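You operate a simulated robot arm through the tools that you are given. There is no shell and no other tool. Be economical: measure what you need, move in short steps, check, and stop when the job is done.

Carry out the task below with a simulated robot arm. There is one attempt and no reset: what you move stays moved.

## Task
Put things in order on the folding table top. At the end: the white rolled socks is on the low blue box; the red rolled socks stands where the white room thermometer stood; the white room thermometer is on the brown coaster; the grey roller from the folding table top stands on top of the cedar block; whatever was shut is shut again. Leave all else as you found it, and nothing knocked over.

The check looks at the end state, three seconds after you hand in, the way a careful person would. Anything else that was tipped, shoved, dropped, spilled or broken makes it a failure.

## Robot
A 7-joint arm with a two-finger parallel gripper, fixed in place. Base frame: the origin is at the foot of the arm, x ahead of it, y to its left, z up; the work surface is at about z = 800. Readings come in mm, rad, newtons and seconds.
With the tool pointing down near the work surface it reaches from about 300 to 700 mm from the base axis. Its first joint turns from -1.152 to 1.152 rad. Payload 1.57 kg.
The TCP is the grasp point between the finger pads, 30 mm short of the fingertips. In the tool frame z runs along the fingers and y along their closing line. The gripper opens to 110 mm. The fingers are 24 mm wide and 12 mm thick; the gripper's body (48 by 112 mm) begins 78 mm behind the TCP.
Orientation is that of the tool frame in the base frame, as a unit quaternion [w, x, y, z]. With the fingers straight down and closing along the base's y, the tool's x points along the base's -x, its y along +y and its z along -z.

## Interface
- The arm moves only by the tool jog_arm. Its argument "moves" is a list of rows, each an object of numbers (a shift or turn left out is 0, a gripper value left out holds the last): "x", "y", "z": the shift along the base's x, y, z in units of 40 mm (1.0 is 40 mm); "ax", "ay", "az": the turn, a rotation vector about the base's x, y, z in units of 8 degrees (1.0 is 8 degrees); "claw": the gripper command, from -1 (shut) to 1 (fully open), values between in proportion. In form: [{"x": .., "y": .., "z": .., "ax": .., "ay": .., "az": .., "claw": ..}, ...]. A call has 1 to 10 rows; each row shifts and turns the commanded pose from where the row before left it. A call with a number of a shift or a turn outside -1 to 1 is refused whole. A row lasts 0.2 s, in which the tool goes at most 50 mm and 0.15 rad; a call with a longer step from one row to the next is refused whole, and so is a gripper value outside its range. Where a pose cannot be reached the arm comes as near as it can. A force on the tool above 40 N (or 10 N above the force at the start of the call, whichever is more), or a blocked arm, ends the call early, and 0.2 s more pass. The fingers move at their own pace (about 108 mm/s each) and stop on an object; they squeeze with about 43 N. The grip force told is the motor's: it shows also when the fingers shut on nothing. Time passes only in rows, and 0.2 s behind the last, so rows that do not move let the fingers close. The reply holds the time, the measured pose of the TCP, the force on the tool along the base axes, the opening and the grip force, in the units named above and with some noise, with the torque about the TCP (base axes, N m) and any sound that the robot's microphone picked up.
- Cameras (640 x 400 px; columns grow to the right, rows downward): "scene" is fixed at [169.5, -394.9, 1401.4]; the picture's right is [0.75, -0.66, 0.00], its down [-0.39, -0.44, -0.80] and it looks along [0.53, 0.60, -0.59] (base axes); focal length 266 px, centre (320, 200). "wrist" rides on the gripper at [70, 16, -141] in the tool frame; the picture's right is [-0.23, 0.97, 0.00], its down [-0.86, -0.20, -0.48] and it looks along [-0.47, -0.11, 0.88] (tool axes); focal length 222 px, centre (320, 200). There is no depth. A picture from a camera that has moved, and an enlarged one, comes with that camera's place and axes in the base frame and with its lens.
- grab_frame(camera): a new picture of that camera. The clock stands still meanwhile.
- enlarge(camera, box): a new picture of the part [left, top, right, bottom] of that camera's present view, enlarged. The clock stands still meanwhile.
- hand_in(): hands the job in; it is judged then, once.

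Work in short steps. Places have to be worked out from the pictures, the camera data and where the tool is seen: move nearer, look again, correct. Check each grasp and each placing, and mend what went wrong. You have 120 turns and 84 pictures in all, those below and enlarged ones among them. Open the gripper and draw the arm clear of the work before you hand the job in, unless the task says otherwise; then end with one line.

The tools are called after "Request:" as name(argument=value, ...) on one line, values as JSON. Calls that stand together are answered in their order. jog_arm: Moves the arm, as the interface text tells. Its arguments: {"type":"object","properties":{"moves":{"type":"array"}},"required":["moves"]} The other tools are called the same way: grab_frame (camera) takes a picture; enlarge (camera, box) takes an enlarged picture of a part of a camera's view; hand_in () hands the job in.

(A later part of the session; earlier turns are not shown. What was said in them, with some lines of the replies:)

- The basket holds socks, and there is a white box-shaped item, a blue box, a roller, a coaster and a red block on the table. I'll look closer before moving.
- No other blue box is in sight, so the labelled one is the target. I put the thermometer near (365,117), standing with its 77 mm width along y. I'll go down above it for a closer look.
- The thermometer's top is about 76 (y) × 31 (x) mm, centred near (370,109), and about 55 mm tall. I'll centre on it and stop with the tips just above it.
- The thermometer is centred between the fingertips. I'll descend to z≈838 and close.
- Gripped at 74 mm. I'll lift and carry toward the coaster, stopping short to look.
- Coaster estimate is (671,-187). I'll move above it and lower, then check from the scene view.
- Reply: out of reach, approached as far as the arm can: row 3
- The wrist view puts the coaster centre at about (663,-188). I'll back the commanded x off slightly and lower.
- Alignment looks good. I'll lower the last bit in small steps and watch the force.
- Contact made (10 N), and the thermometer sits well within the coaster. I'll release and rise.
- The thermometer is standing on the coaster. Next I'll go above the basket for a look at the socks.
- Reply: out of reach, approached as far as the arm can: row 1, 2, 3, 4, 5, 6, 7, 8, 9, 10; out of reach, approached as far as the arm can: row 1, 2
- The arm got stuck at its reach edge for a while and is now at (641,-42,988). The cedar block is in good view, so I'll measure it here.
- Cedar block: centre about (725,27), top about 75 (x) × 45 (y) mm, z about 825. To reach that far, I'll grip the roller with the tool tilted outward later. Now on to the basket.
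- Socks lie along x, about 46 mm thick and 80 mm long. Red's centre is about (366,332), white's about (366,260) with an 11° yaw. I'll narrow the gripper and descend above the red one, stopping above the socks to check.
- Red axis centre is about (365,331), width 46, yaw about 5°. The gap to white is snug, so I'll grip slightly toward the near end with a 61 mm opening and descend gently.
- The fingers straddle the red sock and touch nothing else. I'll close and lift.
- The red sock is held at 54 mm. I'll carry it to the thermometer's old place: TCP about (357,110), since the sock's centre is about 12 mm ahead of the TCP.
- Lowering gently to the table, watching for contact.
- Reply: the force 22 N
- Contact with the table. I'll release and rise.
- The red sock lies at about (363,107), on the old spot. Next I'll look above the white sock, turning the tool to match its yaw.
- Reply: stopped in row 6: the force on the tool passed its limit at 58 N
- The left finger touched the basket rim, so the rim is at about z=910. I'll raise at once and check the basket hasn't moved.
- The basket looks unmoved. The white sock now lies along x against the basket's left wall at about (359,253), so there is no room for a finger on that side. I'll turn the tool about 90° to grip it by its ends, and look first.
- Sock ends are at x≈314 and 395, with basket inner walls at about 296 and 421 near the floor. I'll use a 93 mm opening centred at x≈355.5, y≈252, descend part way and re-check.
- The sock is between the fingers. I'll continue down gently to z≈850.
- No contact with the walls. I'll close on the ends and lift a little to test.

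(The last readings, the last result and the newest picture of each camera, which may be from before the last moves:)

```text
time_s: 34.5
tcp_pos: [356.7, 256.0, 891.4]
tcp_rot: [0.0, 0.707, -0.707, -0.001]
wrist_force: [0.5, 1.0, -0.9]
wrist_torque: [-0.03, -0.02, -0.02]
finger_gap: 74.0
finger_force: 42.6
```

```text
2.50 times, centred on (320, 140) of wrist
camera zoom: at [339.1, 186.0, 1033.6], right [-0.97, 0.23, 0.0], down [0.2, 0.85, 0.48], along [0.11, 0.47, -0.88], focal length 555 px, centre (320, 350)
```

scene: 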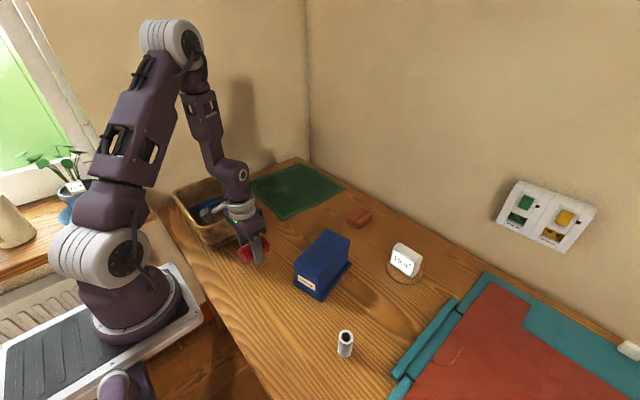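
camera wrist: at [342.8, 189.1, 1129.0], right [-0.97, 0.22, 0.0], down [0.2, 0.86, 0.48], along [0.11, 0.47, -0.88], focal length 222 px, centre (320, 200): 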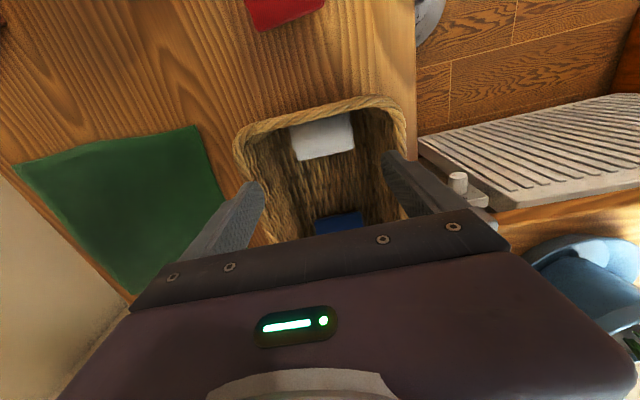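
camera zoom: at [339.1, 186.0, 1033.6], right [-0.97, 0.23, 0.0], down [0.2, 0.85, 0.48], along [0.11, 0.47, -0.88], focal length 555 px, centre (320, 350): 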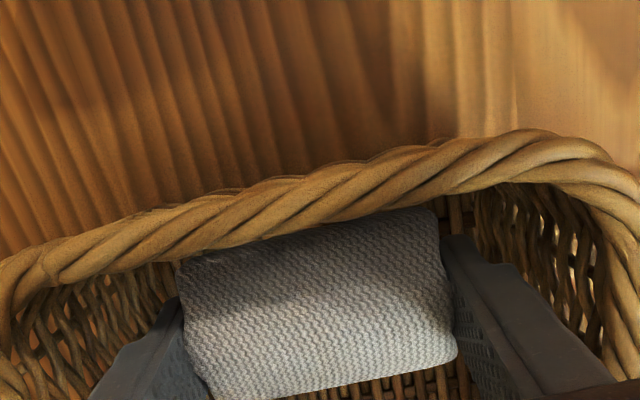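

Held at 74 mm. I'll lift clear of the rim, shifting slightly away from the wall.

Request:
jog_arm(moves=[{"y": 0.3}, {"z": 0.7}, {"z": 0.8}, {"z": 0.8}, {"z": 0.7}, {}])

Request:
grab_frame(camera="wrist")

Request:
grab_frame(camera="scene")

```text
time_s: 35.9
tcp_pos: [355.2, 267.4, 1013.0]
tcp_rot: [0.0, -0.707, 0.707, 0.0]
wrist_force: [0.1, 0.4, -0.1]
wrist_torque: [0.0, 0.02, -0.03]
finger_gap: 73.8
finger_force: 43.1
```

```text
39 pictures are left
camera wrist: at [338.7, 196.4, 1154.2], right [-0.97, 0.23, 0.0], down [0.2, 0.85, 0.48], along [0.11, 0.47, -0.88], focal length 222 px, centre (320, 200)
```

wrist: 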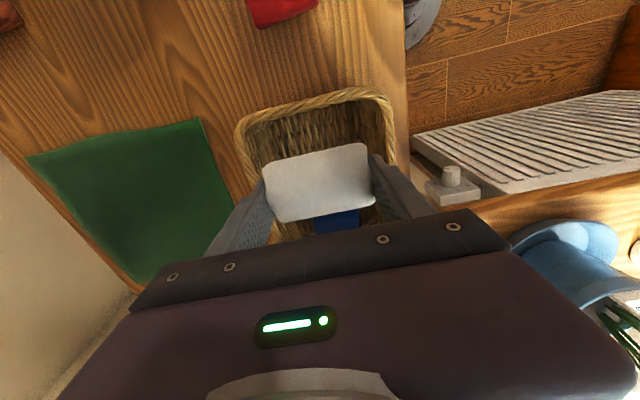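

```text
38 pictures are left
```

scene: 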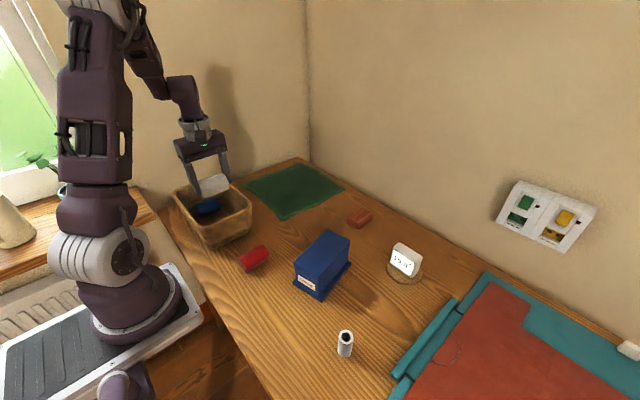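

White sock held. I'll carry it over the blue box (centre about (490,-44), top z≈880, yaw about 13°), turning to align.

Request:
jog_arm(moves=[{"x": 0.42, "y": -0.97, "az": 0.4}, {"x": 0.42, "y": -0.97, "az": 0.4}, {"x": 0.42, "y": -0.97, "az": 0.4}, {"x": 0.42, "y": -0.97, "az": 0.4}, {"x": 0.42, "y": -0.97}, {"x": 0.42, "y": -0.97}, {"x": 0.42, "y": -0.97}, {"x": 0.42, "y": -0.97}, {}])

Request:
grab_frame(camera="wrist")

Request:
enlarge(camera="scene", box=[270, 180, 390, 310])

```text
time_s: 37.9
tcp_pos: [488.8, -44.3, 1010.6]
tcp_rot: [-0.001, 0.782, -0.624, -0.001]
wrist_force: [0.2, 0.5, -0.7]
wrist_torque: [0.01, -0.03, -0.01]
finger_gap: 74.0
finger_force: 42.8
```

```text
37 pictures are left
camera wrist: at [487.6, -116.7, 1152.4], right [-1.0, 0.01, 0.0], down [0.01, 0.88, 0.48], along [0.0, 0.48, -0.88], focal length 222 px, centre (320, 200)
```

wrist: 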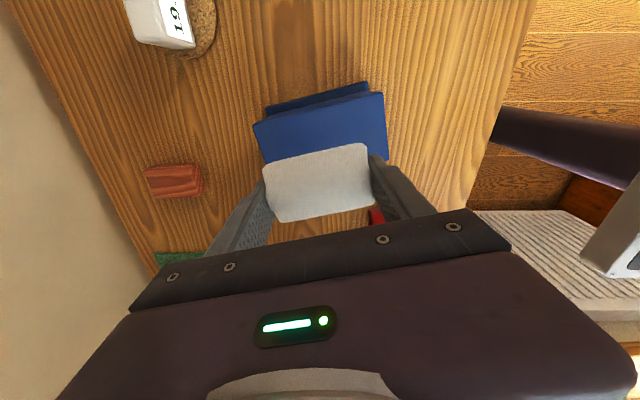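

```text
3.08 times, centred on (330, 245) of scene
camera zoom: at [169.5, -394.9, 1401.4], right [0.75, -0.66, 0.0], down [-0.39, -0.44, -0.8], along [0.53, 0.6, -0.59], focal length 817 px, centre (289, 62)
```

zoom: 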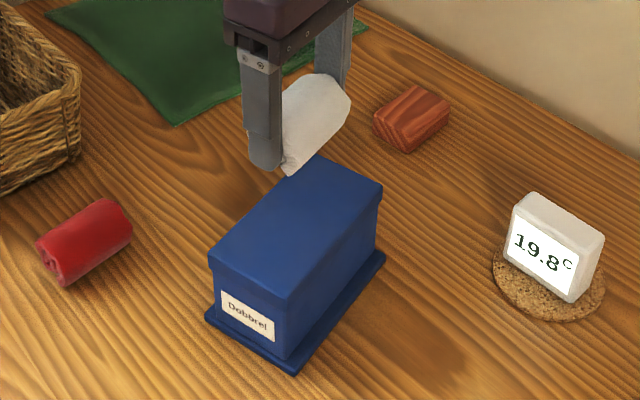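

The wrist view gives the box top centre at about (485,-47), 150×80 mm. I'll lower toward it.

Request:
jog_arm(moves=[{"x": -0.08, "y": -0.06, "z": -0.8}, {"z": -0.7}, {"z": -0.3}, {}])

Request:
enlarge(camera="scene", box=[270, 180, 390, 310])

```text
time_s: 38.9
tcp_pos: [487.8, -46.0, 940.1]
tcp_rot: [0.0, 0.781, -0.624, 0.0]
wrist_force: [0.0, 0.5, -0.7]
wrist_torque: [-0.02, -0.04, 0.01]
finger_gap: 74.1
finger_force: 43.1
```

```text
3.08 times, centred on (330, 245) of scene
camera zoom: at [169.5, -394.9, 1401.4], right [0.75, -0.66, 0.0], down [-0.39, -0.44, -0.8], along [0.53, 0.6, -0.59], focal length 817 px, centre (289, 62)
```

zoom: 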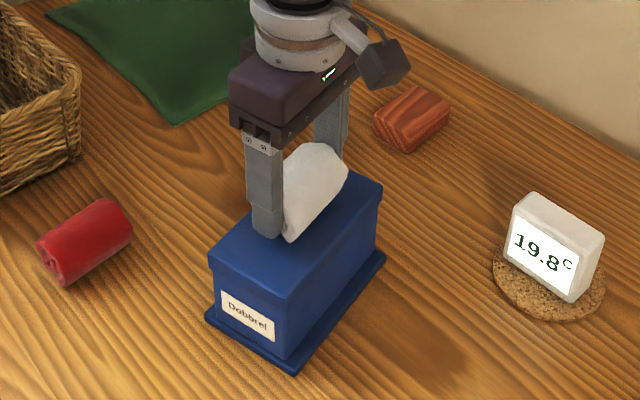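

Request:
jog_arm(moves=[{"z": -0.15}, {"z": -0.1}, {}])

```text
time_s: 39.3
tcp_pos: [488.6, -46.3, 939.5]
tcp_rot: [-0.001, 0.781, -0.624, 0.001]
wrist_force: [-5.6, 2.5, 17.6]
wrist_torque: [0.22, 0.47, -0.02]
finger_gap: 73.7
finger_force: 43.4
stopped in row 1: the force on the tool passed its limit at 54 N (the readings are from after the stop); the commanded pose is now the measured one
```

Contact at z≈939.5. I'll check what is touching.

Request:
enlarge(camera="scene", box=[295, 200, 355, 280])

Request:
grab_frame(camera="wrist")

```text
5.00 times, centred on (325, 240) of scene
camera zoom: at [169.1, -394.8, 1401.5], right [0.75, -0.66, 0.0], down [-0.39, -0.44, -0.8], along [0.53, 0.6, -0.59], focal length 1327 px, centre (295, 0)
```

zoom: 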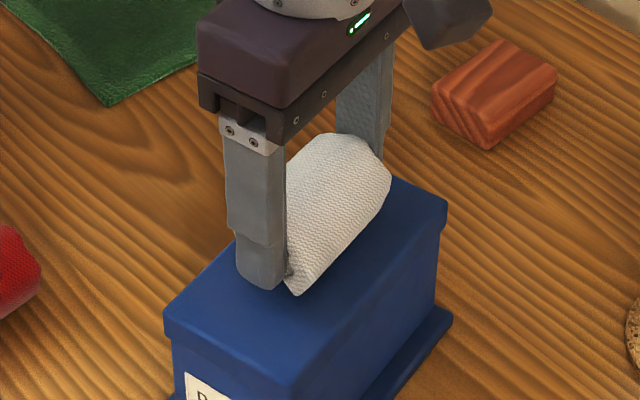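

```text
33 pictures are left
camera wrist: at [486.7, -118.2, 1080.4], right [-1.0, 0.01, 0.0], down [0.0, 0.88, 0.48], along [0.01, 0.48, -0.88], focal length 222 px, centre (320, 200)
```

wrist: 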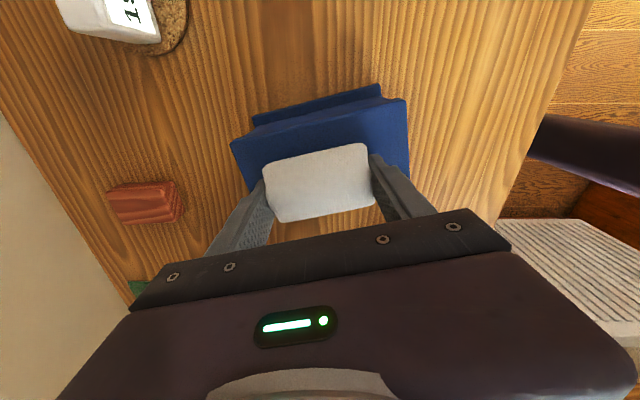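

The sock's underside is on the lid and it is level. I'll open slowly so it doesn't roll.

Request:
jog_arm(moves=[{"claw": 0.36}, {"claw": 0.38}, {"claw": 0.42}, {"claw": 0.46}, {}])

Request:
enlarge(camera="scene", box=[285, 200, 355, 280])

```text
time_s: 40.5
tcp_pos: [488.8, -46.3, 937.7]
tcp_rot: [-0.001, 0.782, -0.624, 0.001]
wrist_force: [-0.1, -0.3, -0.1]
wrist_torque: [0.0, -0.01, 0.0]
finger_gap: 80.3
finger_force: 0.1
```

```text
5.00 times, centred on (320, 240) of scene
camera zoom: at [169.5, -394.9, 1401.4], right [0.75, -0.66, 0.0], down [-0.39, -0.44, -0.8], along [0.53, 0.6, -0.59], focal length 1327 px, centre (320, 0)
```

zoom: 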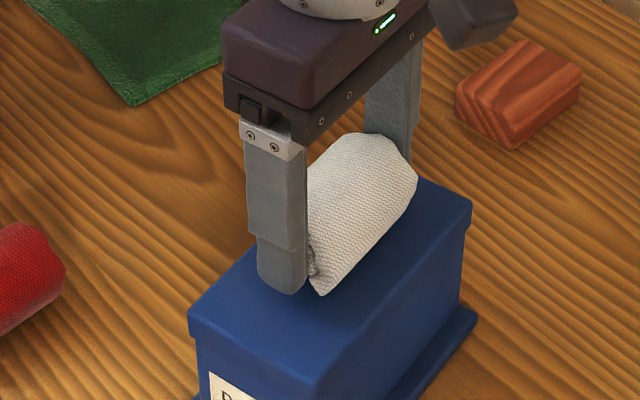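

It is resting stably. I'll open further and rise straight up.

Request:
jog_arm(moves=[{"claw": 0.6}, {"claw": 0.7}, {"z": 0.5}, {"z": 1}, {"z": 1}, {}])

Request:
enlarge(camera="scene", box=[270, 180, 390, 310])

Request:
grab_frame(camera="wrist")

```text
time_s: 41.9
tcp_pos: [489.1, -44.2, 1039.6]
tcp_rot: [0.0, 0.782, -0.623, 0.002]
wrist_force: [-0.7, 0.2, 0.0]
wrist_torque: [0.05, -0.02, 0.03]
finger_gap: 93.5
finger_force: 0.1
```

```text
3.08 times, centred on (330, 245) of scene
camera zoom: at [169.5, -394.9, 1401.4], right [0.75, -0.66, 0.0], down [-0.39, -0.44, -0.8], along [0.53, 0.6, -0.59], focal length 817 px, centre (289, 62)
```

zoom: 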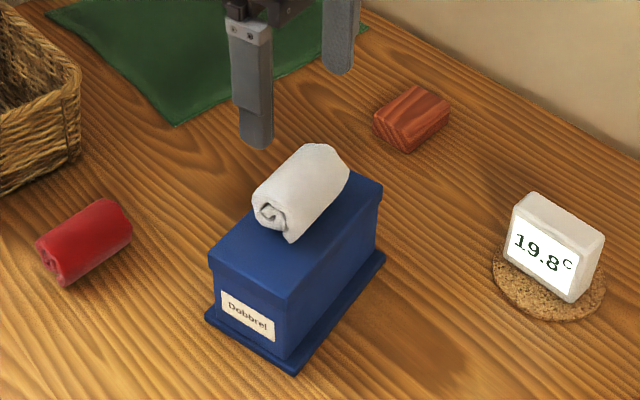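

```text
30 pictures are left
camera wrist: at [487.3, -116.5, 1181.4], right [-1.0, 0.01, 0.0], down [0.0, 0.88, 0.48], along [0.01, 0.48, -0.88], focal length 222 px, centre (320, 200)
```

wrist: 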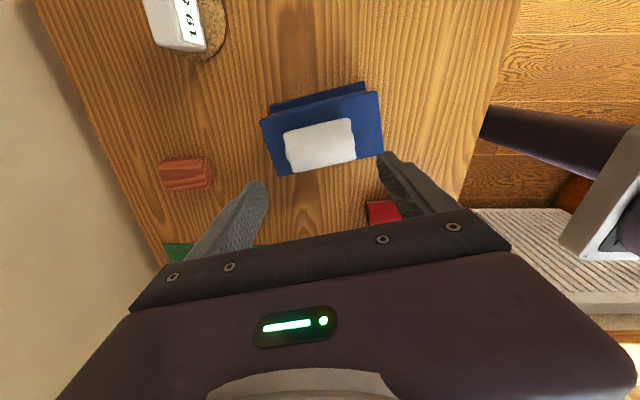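

The white sock sits centred on the blue box. Next is the roller: I'll turn the tool back to yaw 0 while moving to above about (383,-233).

Request:
jog_arm(moves=[{"x": -0.265, "y": -0.47, "az": -1}, {"x": -0.265, "y": -0.47, "az": -1}, {"x": -0.265, "y": -0.47, "az": -1}, {"x": -0.265, "y": -0.47, "az": -1}, {"x": -0.265, "y": -0.47, "az": -1}, {"x": -0.265, "y": -0.47, "az": -1}, {"x": -0.265, "y": -0.47, "az": -1}, {"x": -0.265, "y": -0.47, "az": -1}, {"x": -0.265, "y": -0.47, "az": -1}, {"x": -0.265, "y": -0.47, "az": -1}])

Request:
jog_arm(moves=[{"az": -1, "claw": 0.3}, {"az": -1}, {"az": -0.85}, {"z": -1}, {"z": -1}, {}])

Request:
grab_frame(camera="wrist")

```text
time_s: 44.1
tcp_pos: [381.1, -234.1, 1037.7]
tcp_rot: [0.0, -0.197, 0.98, -0.002]
wrist_force: [-0.8, 0.4, -0.4]
wrist_torque: [0.03, -0.01, -0.01]
finger_gap: 93.6
finger_force: 0.0
```

```text
time_s: 45.5
tcp_pos: [381.6, -231.8, 957.2]
tcp_rot: [-0.001, 0.0, 1.0, -0.001]
wrist_force: [0.3, 0.6, 0.0]
wrist_torque: [-0.02, -0.01, -0.01]
finger_gap: 71.1
finger_force: 0.1
```

```text
29 pictures are left
camera wrist: at [311.8, -215.4, 1098.2], right [0.23, 0.97, 0.0], down [0.86, -0.2, 0.48], along [0.47, -0.11, -0.88], focal length 222 px, centre (320, 200)
```

wrist: 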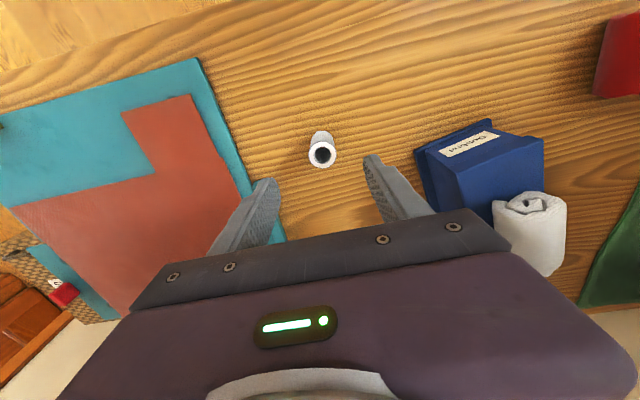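

Roller axis at about (387,-231). I'll tilt the tool 16° outward and descend partway.

Request:
jog_arm(moves=[{"ay": -1, "x": 0.12}, {"ay": -1}, {"z": -0.8}, {"z": -0.6}, {}])

Request:
grab_frame(camera="wrist")

Request:
enlarge(camera="scene", box=[290, 280, 410, 380])

```text
time_s: 46.7
tcp_pos: [388.0, -235.2, 901.4]
tcp_rot: [0.139, 0.001, 0.99, -0.003]
wrist_force: [-0.1, 0.0, -0.5]
wrist_torque: [0.01, 0.02, 0.0]
finger_gap: 71.6
finger_force: 0.2
```

```text
28 pictures are left
camera wrist: at [280.8, -219.4, 1018.1], right [0.22, 0.97, 0.06], down [0.69, -0.2, 0.7], along [0.69, -0.11, -0.72], focal length 222 px, centre (320, 200)
```

wrist: 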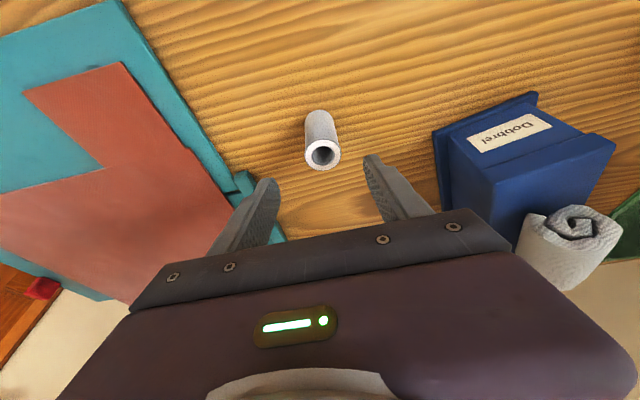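

```text
4.00 times, centred on (350, 330) of scene
camera zoom: at [169.5, -394.9, 1401.4], right [0.75, -0.66, 0.0], down [-0.39, -0.44, -0.8], along [0.53, 0.6, -0.59], focal length 1062 px, centre (200, -320)
```

zoom: 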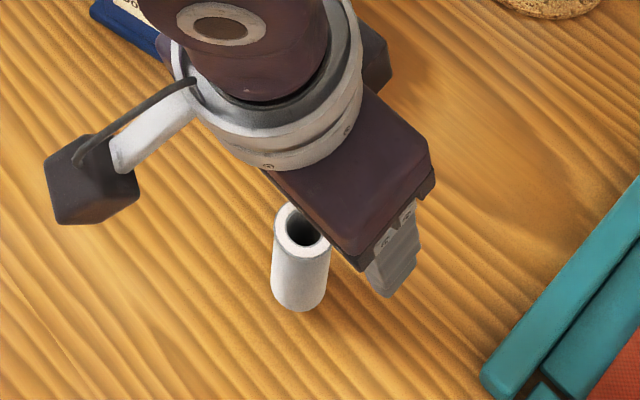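

Roller axis at about (382,-231), height about 63. I'll descend to z≈846 and grip.

Request:
jog_arm(moves=[{"x": -0.13, "y": 0.06, "z": -0.7}, {"z": -0.68}, {}])

Request:
grab_frame(camera="wrist")

```text
time_s: 47.5
tcp_pos: [382.4, -235.2, 845.6]
tcp_rot: [0.139, 0.0, 0.99, -0.001]
wrist_force: [0.6, 0.5, -0.5]
wrist_torque: [-0.02, 0.01, 0.01]
finger_gap: 71.3
finger_force: 0.0
```

```text
26 pictures are left
camera wrist: at [275.2, -218.9, 963.4], right [0.22, 0.97, 0.06], down [0.69, -0.2, 0.7], along [0.69, -0.11, -0.72], focal length 222 px, centre (320, 200)
```

wrist: 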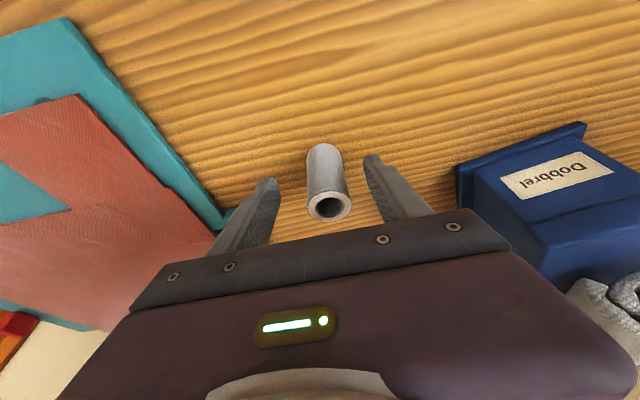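

Slightly right of centre, so I'll shift y +4 mm and close.

Request:
jog_arm(moves=[{"y": 0.1}, {"claw": -0.1}, {"claw": -0.25}, {"claw": -1}, {"claw": -1}, {}])

Request:
grab_frame(camera="wrist")

```text
time_s: 48.9
tcp_pos: [381.7, -229.3, 847.6]
tcp_rot: [0.139, 0.0, 0.99, -0.002]
wrist_force: [-0.6, 0.0, 0.0]
wrist_torque: [0.0, 0.0, 0.03]
finger_gap: 31.8
finger_force: 40.2
```

```text
25 pictures are left
camera wrist: at [275.2, -213.3, 964.2], right [0.22, 0.97, 0.06], down [0.69, -0.2, 0.7], along [0.69, -0.11, -0.72], focal length 222 px, centre (320, 200)
```

wrist: 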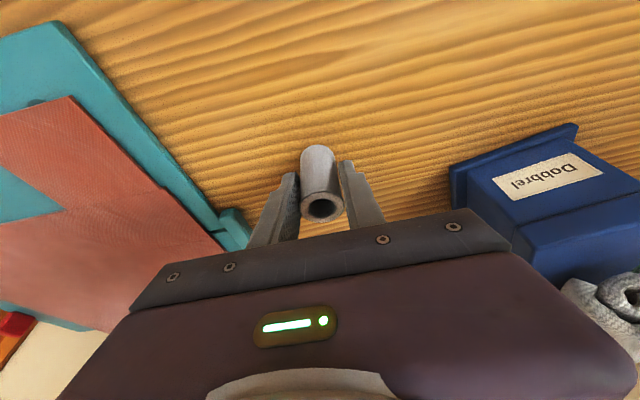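

Gripped at 31.8 mm. I'll lift and carry toward the cedar block.

Request:
jog_arm(moves=[{"z": 0.5}, {"z": 1}, {"z": 1}, {"z": 1}, {"z": 0.4}, {}])

Request:
jog_arm(moves=[{"x": 0.8, "y": 0.6}, {"x": 0.8, "y": 0.6}, {"x": 0.8, "y": 0.6}, {"x": 0.8, "y": 0.6}, {"x": 0.8, "y": 0.6}, {"x": 0.8, "y": 0.7}, {"x": 0.8, "y": 0.8}, {"x": 0.8, "y": 0.8}, {"y": 0.7}, {}])

Request:
grab_frame(camera="wrist")

Request:
grab_frame(camera="scene")

```text
time_s: 50.3
tcp_pos: [382.2, -230.6, 1003.4]
tcp_rot: [0.138, 0.0, 0.99, -0.002]
wrist_force: [-0.3, -0.9, -1.0]
wrist_torque: [0.0, 0.0, 0.01]
finger_gap: 31.6
finger_force: 40.6
```

```text
time_s: 52.5
tcp_pos: [636.8, 13.4, 1005.2]
tcp_rot: [0.138, -0.001, 0.99, -0.001]
wrist_force: [0.1, 1.0, -0.6]
wrist_torque: [0.0, 0.0, -0.02]
finger_gap: 31.4
finger_force: 39.7
```

```text
24 pictures are left
camera wrist: at [530.3, 29.5, 1121.6], right [0.22, 0.97, 0.06], down [0.69, -0.2, 0.7], along [0.69, -0.11, -0.72], focal length 222 px, centre (320, 200)
```

wrist: 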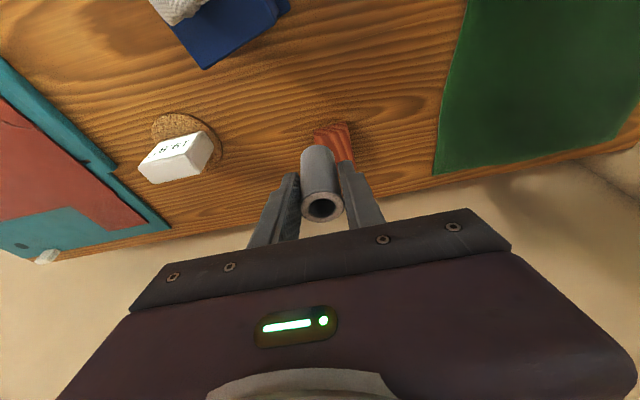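

```text
23 pictures are left
```

scene: 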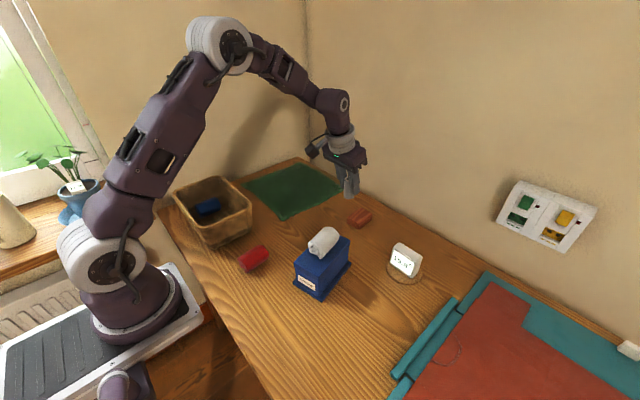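

Moving down and forward toward the block, stopping about 30 mm above placement.

Request:
jog_arm(moves=[{"z": -0.8, "x": 0.3, "y": 0.15}, {"z": -0.7, "x": 0.5, "y": 0.15}, {"z": -0.5, "x": 0.5}, {"z": -0.4, "x": 0.6}, {}])

Request:
grab_frame(camera="wrist")

Request:
enlarge(camera="scene", box=[310, 140, 410, 240])

```text
time_s: 53.7
tcp_pos: [715.8, 25.4, 907.3]
tcp_rot: [0.138, 0.001, 0.99, -0.002]
wrist_force: [0.2, 0.2, -0.3]
wrist_torque: [-0.01, 0.01, 0.02]
finger_gap: 30.8
finger_force: 39.9
```

```text
22 pictures are left
camera wrist: at [609.0, 41.2, 1025.2], right [0.22, 0.97, 0.06], down [0.69, -0.2, 0.7], along [0.69, -0.11, -0.72], focal length 222 px, centre (320, 200)
```

wrist: 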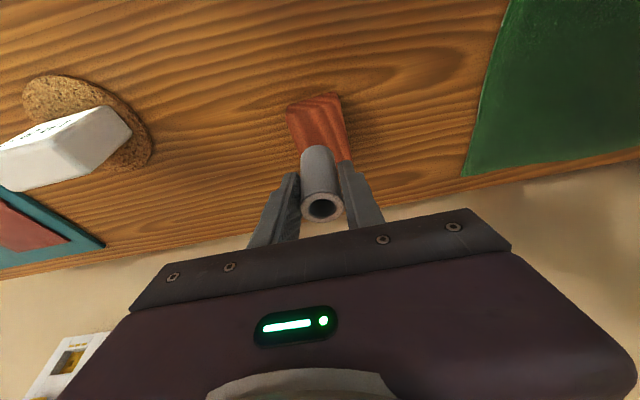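

```text
4.00 times, centred on (360, 190) of scene
camera zoom: at [169.5, -394.9, 1401.4], right [0.75, -0.66, 0.0], down [-0.39, -0.44, -0.8], along [0.53, 0.6, -0.59], focal length 1062 px, centre (160, 240)
```

zoom: 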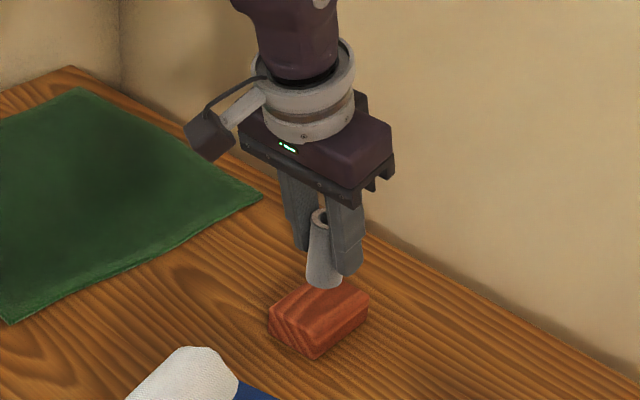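

Block centre is about (724,29) with its top near 823. I'll shift +6/+4 mm, lower to just above it, and check.

Request:
jog_arm(moves=[{"x": 0.15, "y": 0.09, "z": -0.4}, {"z": -0.3}, {}])

Request:
enlarge(camera="scene", box=[330, 180, 390, 240])

Request:
enlarge(camera="wrist", box=[250, 70, 400, 230])

```text
time_s: 54.5
tcp_pos: [720.5, 26.4, 878.8]
tcp_rot: [0.139, 0.0, 0.99, -0.002]
wrist_force: [0.8, -1.2, -0.5]
wrist_torque: [0.02, 0.01, -0.02]
finger_gap: 30.5
finger_force: 40.0
```

```text
6.67 times, centred on (360, 210) of scene
camera zoom: at [169.5, -394.9, 1401.4], right [0.75, -0.66, 0.0], down [-0.39, -0.44, -0.8], along [0.53, 0.6, -0.59], focal length 1770 px, centre (53, 133)
```

zoom: 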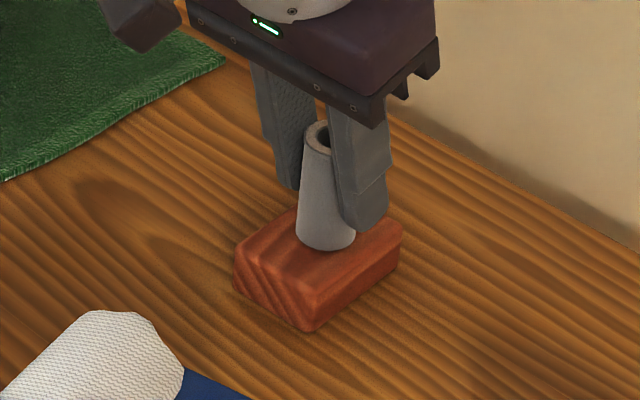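

```text
2.50 times, centred on (325, 150) of wrist
camera zoom: at [614.9, 44.0, 996.9], right [0.22, 0.97, 0.06], down [0.69, -0.2, 0.7], along [0.69, -0.11, -0.72], focal length 555 px, centre (308, 325)
```

zoom: 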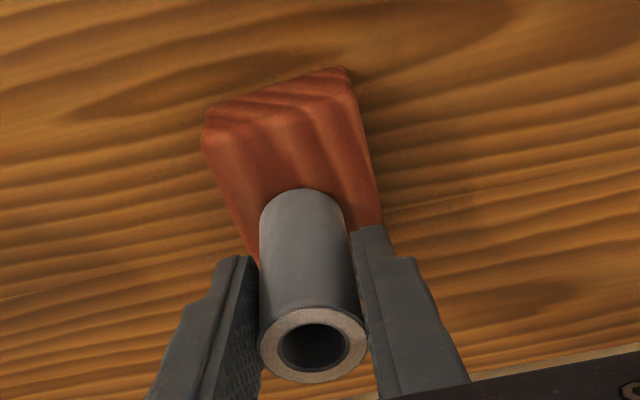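

The roller is over the block's middle and upright. I'll lower onto it in small steps.

Request:
jog_arm(moves=[{"y": 0.04, "z": -0.1}, {"z": -0.06}, {}])

```text
time_s: 55.3
tcp_pos: [722.2, 28.9, 877.1]
tcp_rot: [0.142, -0.001, 0.99, -0.002]
wrist_force: [-8.7, -3.6, 35.6]
wrist_torque: [-0.04, 0.27, -0.21]
finger_gap: 30.0
finger_force: 39.6
```

Contact at z≈877. I'll relieve the load before releasing.

Request:
jog_arm(moves=[{"z": 0.1}, {}])

Request:
enlarge(camera="scene", box=[330, 180, 390, 240])

```text
time_s: 55.9
tcp_pos: [719.4, 30.8, 876.8]
tcp_rot: [0.14, 0.0, 0.99, -0.002]
wrist_force: [9.3, -2.9, 18.1]
wrist_torque: [-0.12, -0.66, -0.09]
finger_gap: 30.1
finger_force: 39.3
```

```text
6.67 times, centred on (360, 210) of scene
camera zoom: at [169.3, -395.0, 1401.4], right [0.75, -0.66, 0.0], down [-0.39, -0.44, -0.8], along [0.53, 0.6, -0.59], focal length 1770 px, centre (53, 133)
```

zoom: 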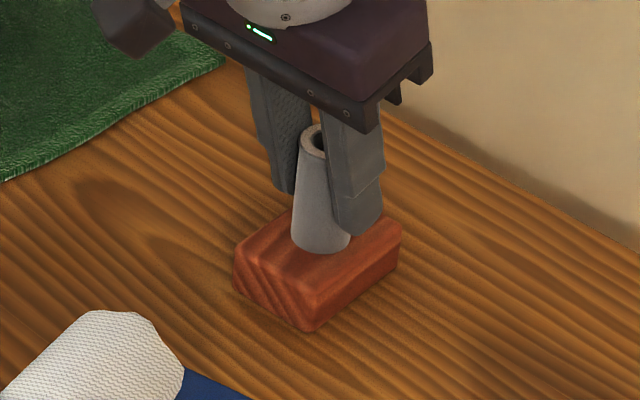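

Request:
enlarge(camera="wrist", box=[250, 70, 400, 230])

Request:
enlarge(camera="scene", box=[348, 195, 378, 232])

```text
2.50 times, centred on (325, 150) of wrist
camera zoom: at [613.4, 46.1, 993.5], right [0.22, 0.97, 0.06], down [0.69, -0.2, 0.7], along [0.69, -0.11, -0.71], focal length 555 px, centre (308, 325)
```

zoom: 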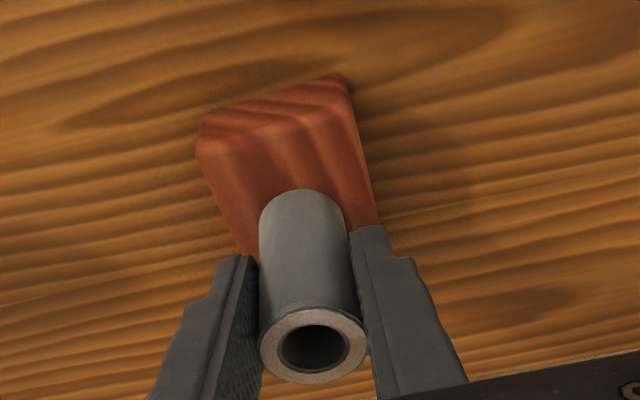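

```text
10.81 times, centred on (363, 214) of scene
camera zoom: at [169.3, -395.0, 1401.4], right [0.75, -0.66, 0.0], down [-0.39, -0.44, -0.8], along [0.53, 0.6, -0.59], focal length 2870 px, centre (-145, 54)
```

zoom: 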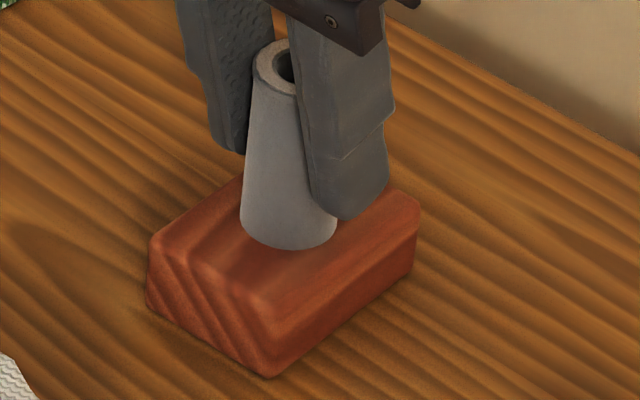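

The base sits centred on the block. I'll relieve a touch more and open slowly.

Request:
jog_arm(moves=[{"z": 0.04}, {"claw": -0.43}, {"claw": -0.4}, {"claw": -0.36}, {"claw": -0.3}, {"claw": -0.2}, {}])

Request:
enlarge(camera="scene", box=[330, 180, 390, 240])

Request:
enlarge(camera="wrist", box=[250, 70, 400, 230])

```text
time_s: 57.5
tcp_pos: [719.9, 28.8, 877.6]
tcp_rot: [0.138, 0.0, 0.99, -0.001]
wrist_force: [0.3, -0.2, -0.1]
wrist_torque: [0.03, -0.01, -0.02]
finger_gap: 44.1
finger_force: 0.0
```

```text
6.67 times, centred on (360, 210) of scene
camera zoom: at [169.5, -394.9, 1401.4], right [0.75, -0.66, 0.0], down [-0.39, -0.44, -0.8], along [0.53, 0.6, -0.59], focal length 1770 px, centre (53, 133)
```

zoom: 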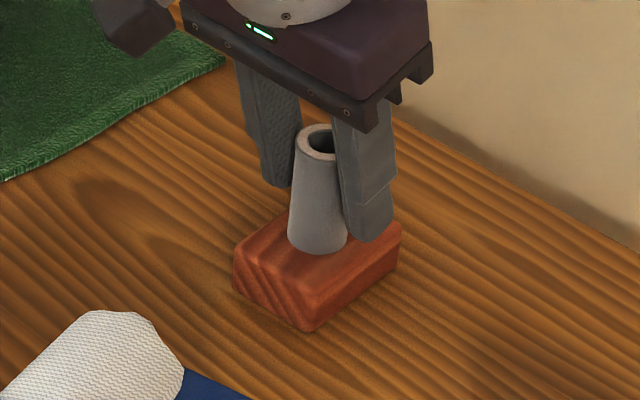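

```text
2.50 times, centred on (325, 150) of wrist
camera zoom: at [613.3, 45.8, 994.3], right [0.22, 0.97, 0.06], down [0.69, -0.2, 0.7], along [0.69, -0.11, -0.72], focal length 555 px, centre (308, 325)
```

zoom: 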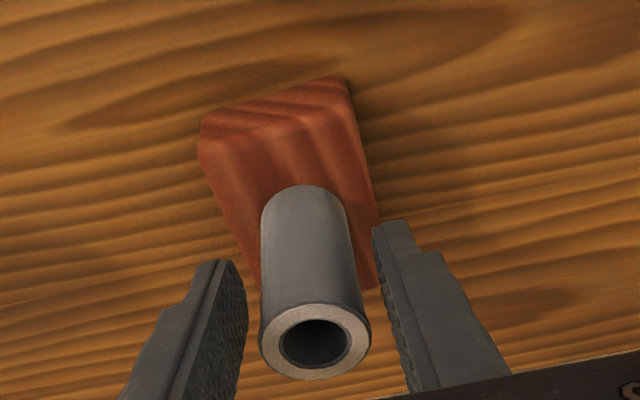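

The roller stands on its own. I'll open wider and retract along the tool axis.

Request:
jog_arm(moves=[{"claw": 0.3}, {"claw": 0.3}, {"x": -0.14, "z": 0.5}, {"x": -0.28, "z": 0.9}, {"x": -0.28, "z": 0.9}, {"x": -0.6, "z": 0.6}, {"x": -1, "ay": 0.5}, {"x": -1, "ay": 0.5}, {"x": -1, "ay": 0.5}, {"x": -1, "ay": 0.5}])

Request:
grab_frame(camera="scene")

Request:
enlarge(camera="scene", box=[330, 180, 390, 240])

```text
time_s: 59.7
tcp_pos: [508.1, 30.9, 992.1]
tcp_rot: [-0.001, 0.0, 1.0, -0.002]
wrist_force: [0.2, 0.1, 0.3]
wrist_torque: [0.0, -0.01, -0.01]
finger_gap: 71.5
finger_force: 0.1
```

```text
13 pictures are left
```

scene: 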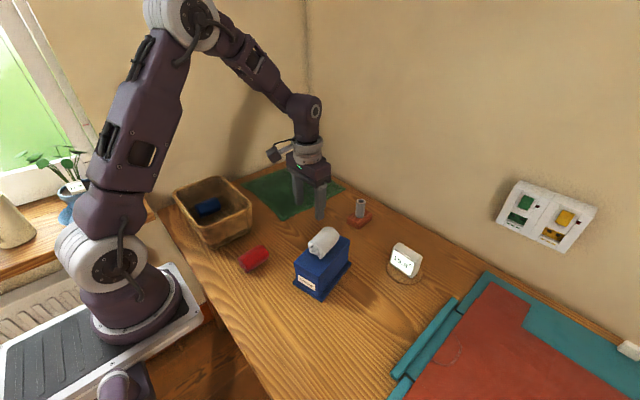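

```text
6.67 times, centred on (360, 210) of scene
camera zoom: at [169.5, -394.9, 1401.4], right [0.75, -0.66, 0.0], down [-0.39, -0.44, -0.8], along [0.53, 0.6, -0.59], focal length 1770 px, centre (53, 133)
```

zoom: 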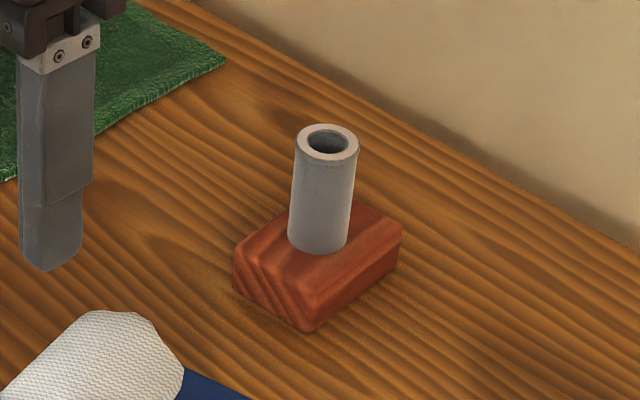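

The roller is placed well. I'll check the red sock from the same viewpoint used for the thermometer at the start.

Request:
jog_arm(moves=[{"x": -0.92, "y": 0.53}, {"x": -0.92, "y": 0.53}, {"x": -0.92, "y": 0.53}, {"x": -0.92, "y": 0.53, "z": -0.5}, {"z": -0.5}, {}])

Request:
enlarge(camera="wrist", box=[260, 100, 380, 200])

```text
time_s: 61.1
tcp_pos: [361.9, 114.2, 952.5]
tcp_rot: [0.0, 0.0, 1.0, -0.002]
wrist_force: [0.5, -0.5, 0.3]
wrist_torque: [-0.01, -0.01, 0.0]
finger_gap: 71.6
finger_force: 0.1
```

```text
4.00 times, centred on (320, 150) of wrist
camera zoom: at [292.0, 130.3, 1094.7], right [0.23, 0.97, 0.0], down [0.86, -0.2, 0.48], along [0.47, -0.11, -0.88], focal length 888 px, centre (320, 400)
```

zoom: 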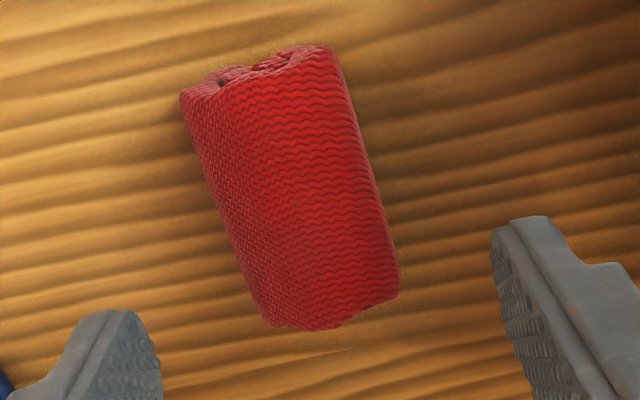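

The red sock centre is about (361,106), within 1 cm of the thermometer's old centre, which is fine. I'll raise, open the gripper fully and draw clear for a final look.

Request:
jog_arm(moves=[{"z": 1, "claw": 1}, {"z": 1}, {"z": 1}, {"z": 1}, {"z": 1}, {}])

Request:
grab_frame(camera="scene")

Request:
enlarge(camera="scene", box=[160, 150, 440, 330])

```text
time_s: 62.5
tcp_pos: [359.9, 116.4, 1153.0]
tcp_rot: [-0.001, 0.0, 1.0, -0.001]
wrist_force: [0.0, 0.3, 1.5]
wrist_torque: [0.03, -0.02, 0.0]
finger_gap: 110.3
finger_force: 0.0
```

```text
10 pictures are left
```

scene: 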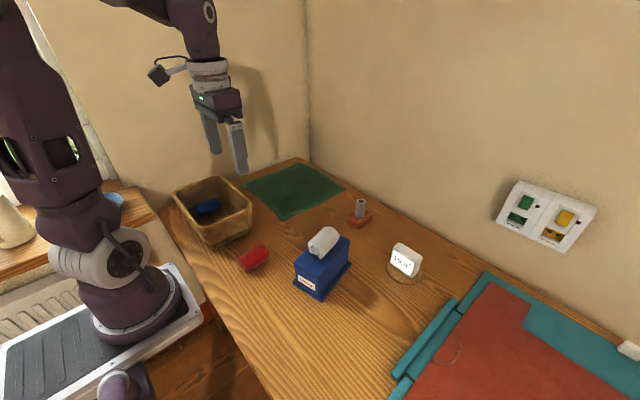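

```text
2.22 times, centred on (300, 240) of scene
camera zoom: at [169.5, -394.9, 1401.4], right [0.75, -0.66, 0.0], down [-0.39, -0.44, -0.8], along [0.53, 0.6, -0.59], focal length 590 px, centre (364, 111)
```

zoom: 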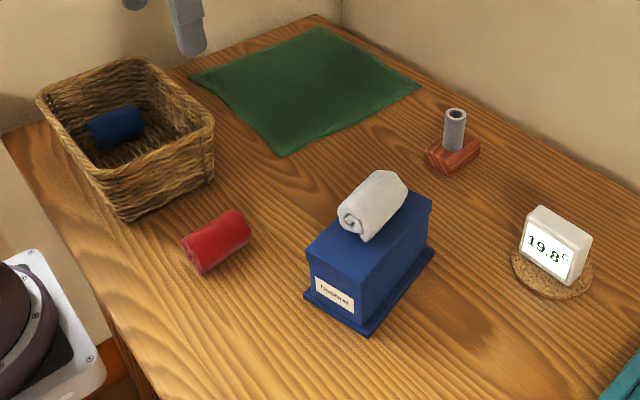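

Every item is in its place, the basket and blue sock are unmoved, and the arm is clear, so I'm handing in.

Request:
hand_in()

```text
The job is handed in.
```

I handed the job in: white socks on the blue box, red socks lying within about 1 cm of the thermometer's old spot, thermometer on the coaster and roller upright on the cedar block. I opened nothing, and a finger bumped the basket rim once, but the pictures show the basket unmoved.
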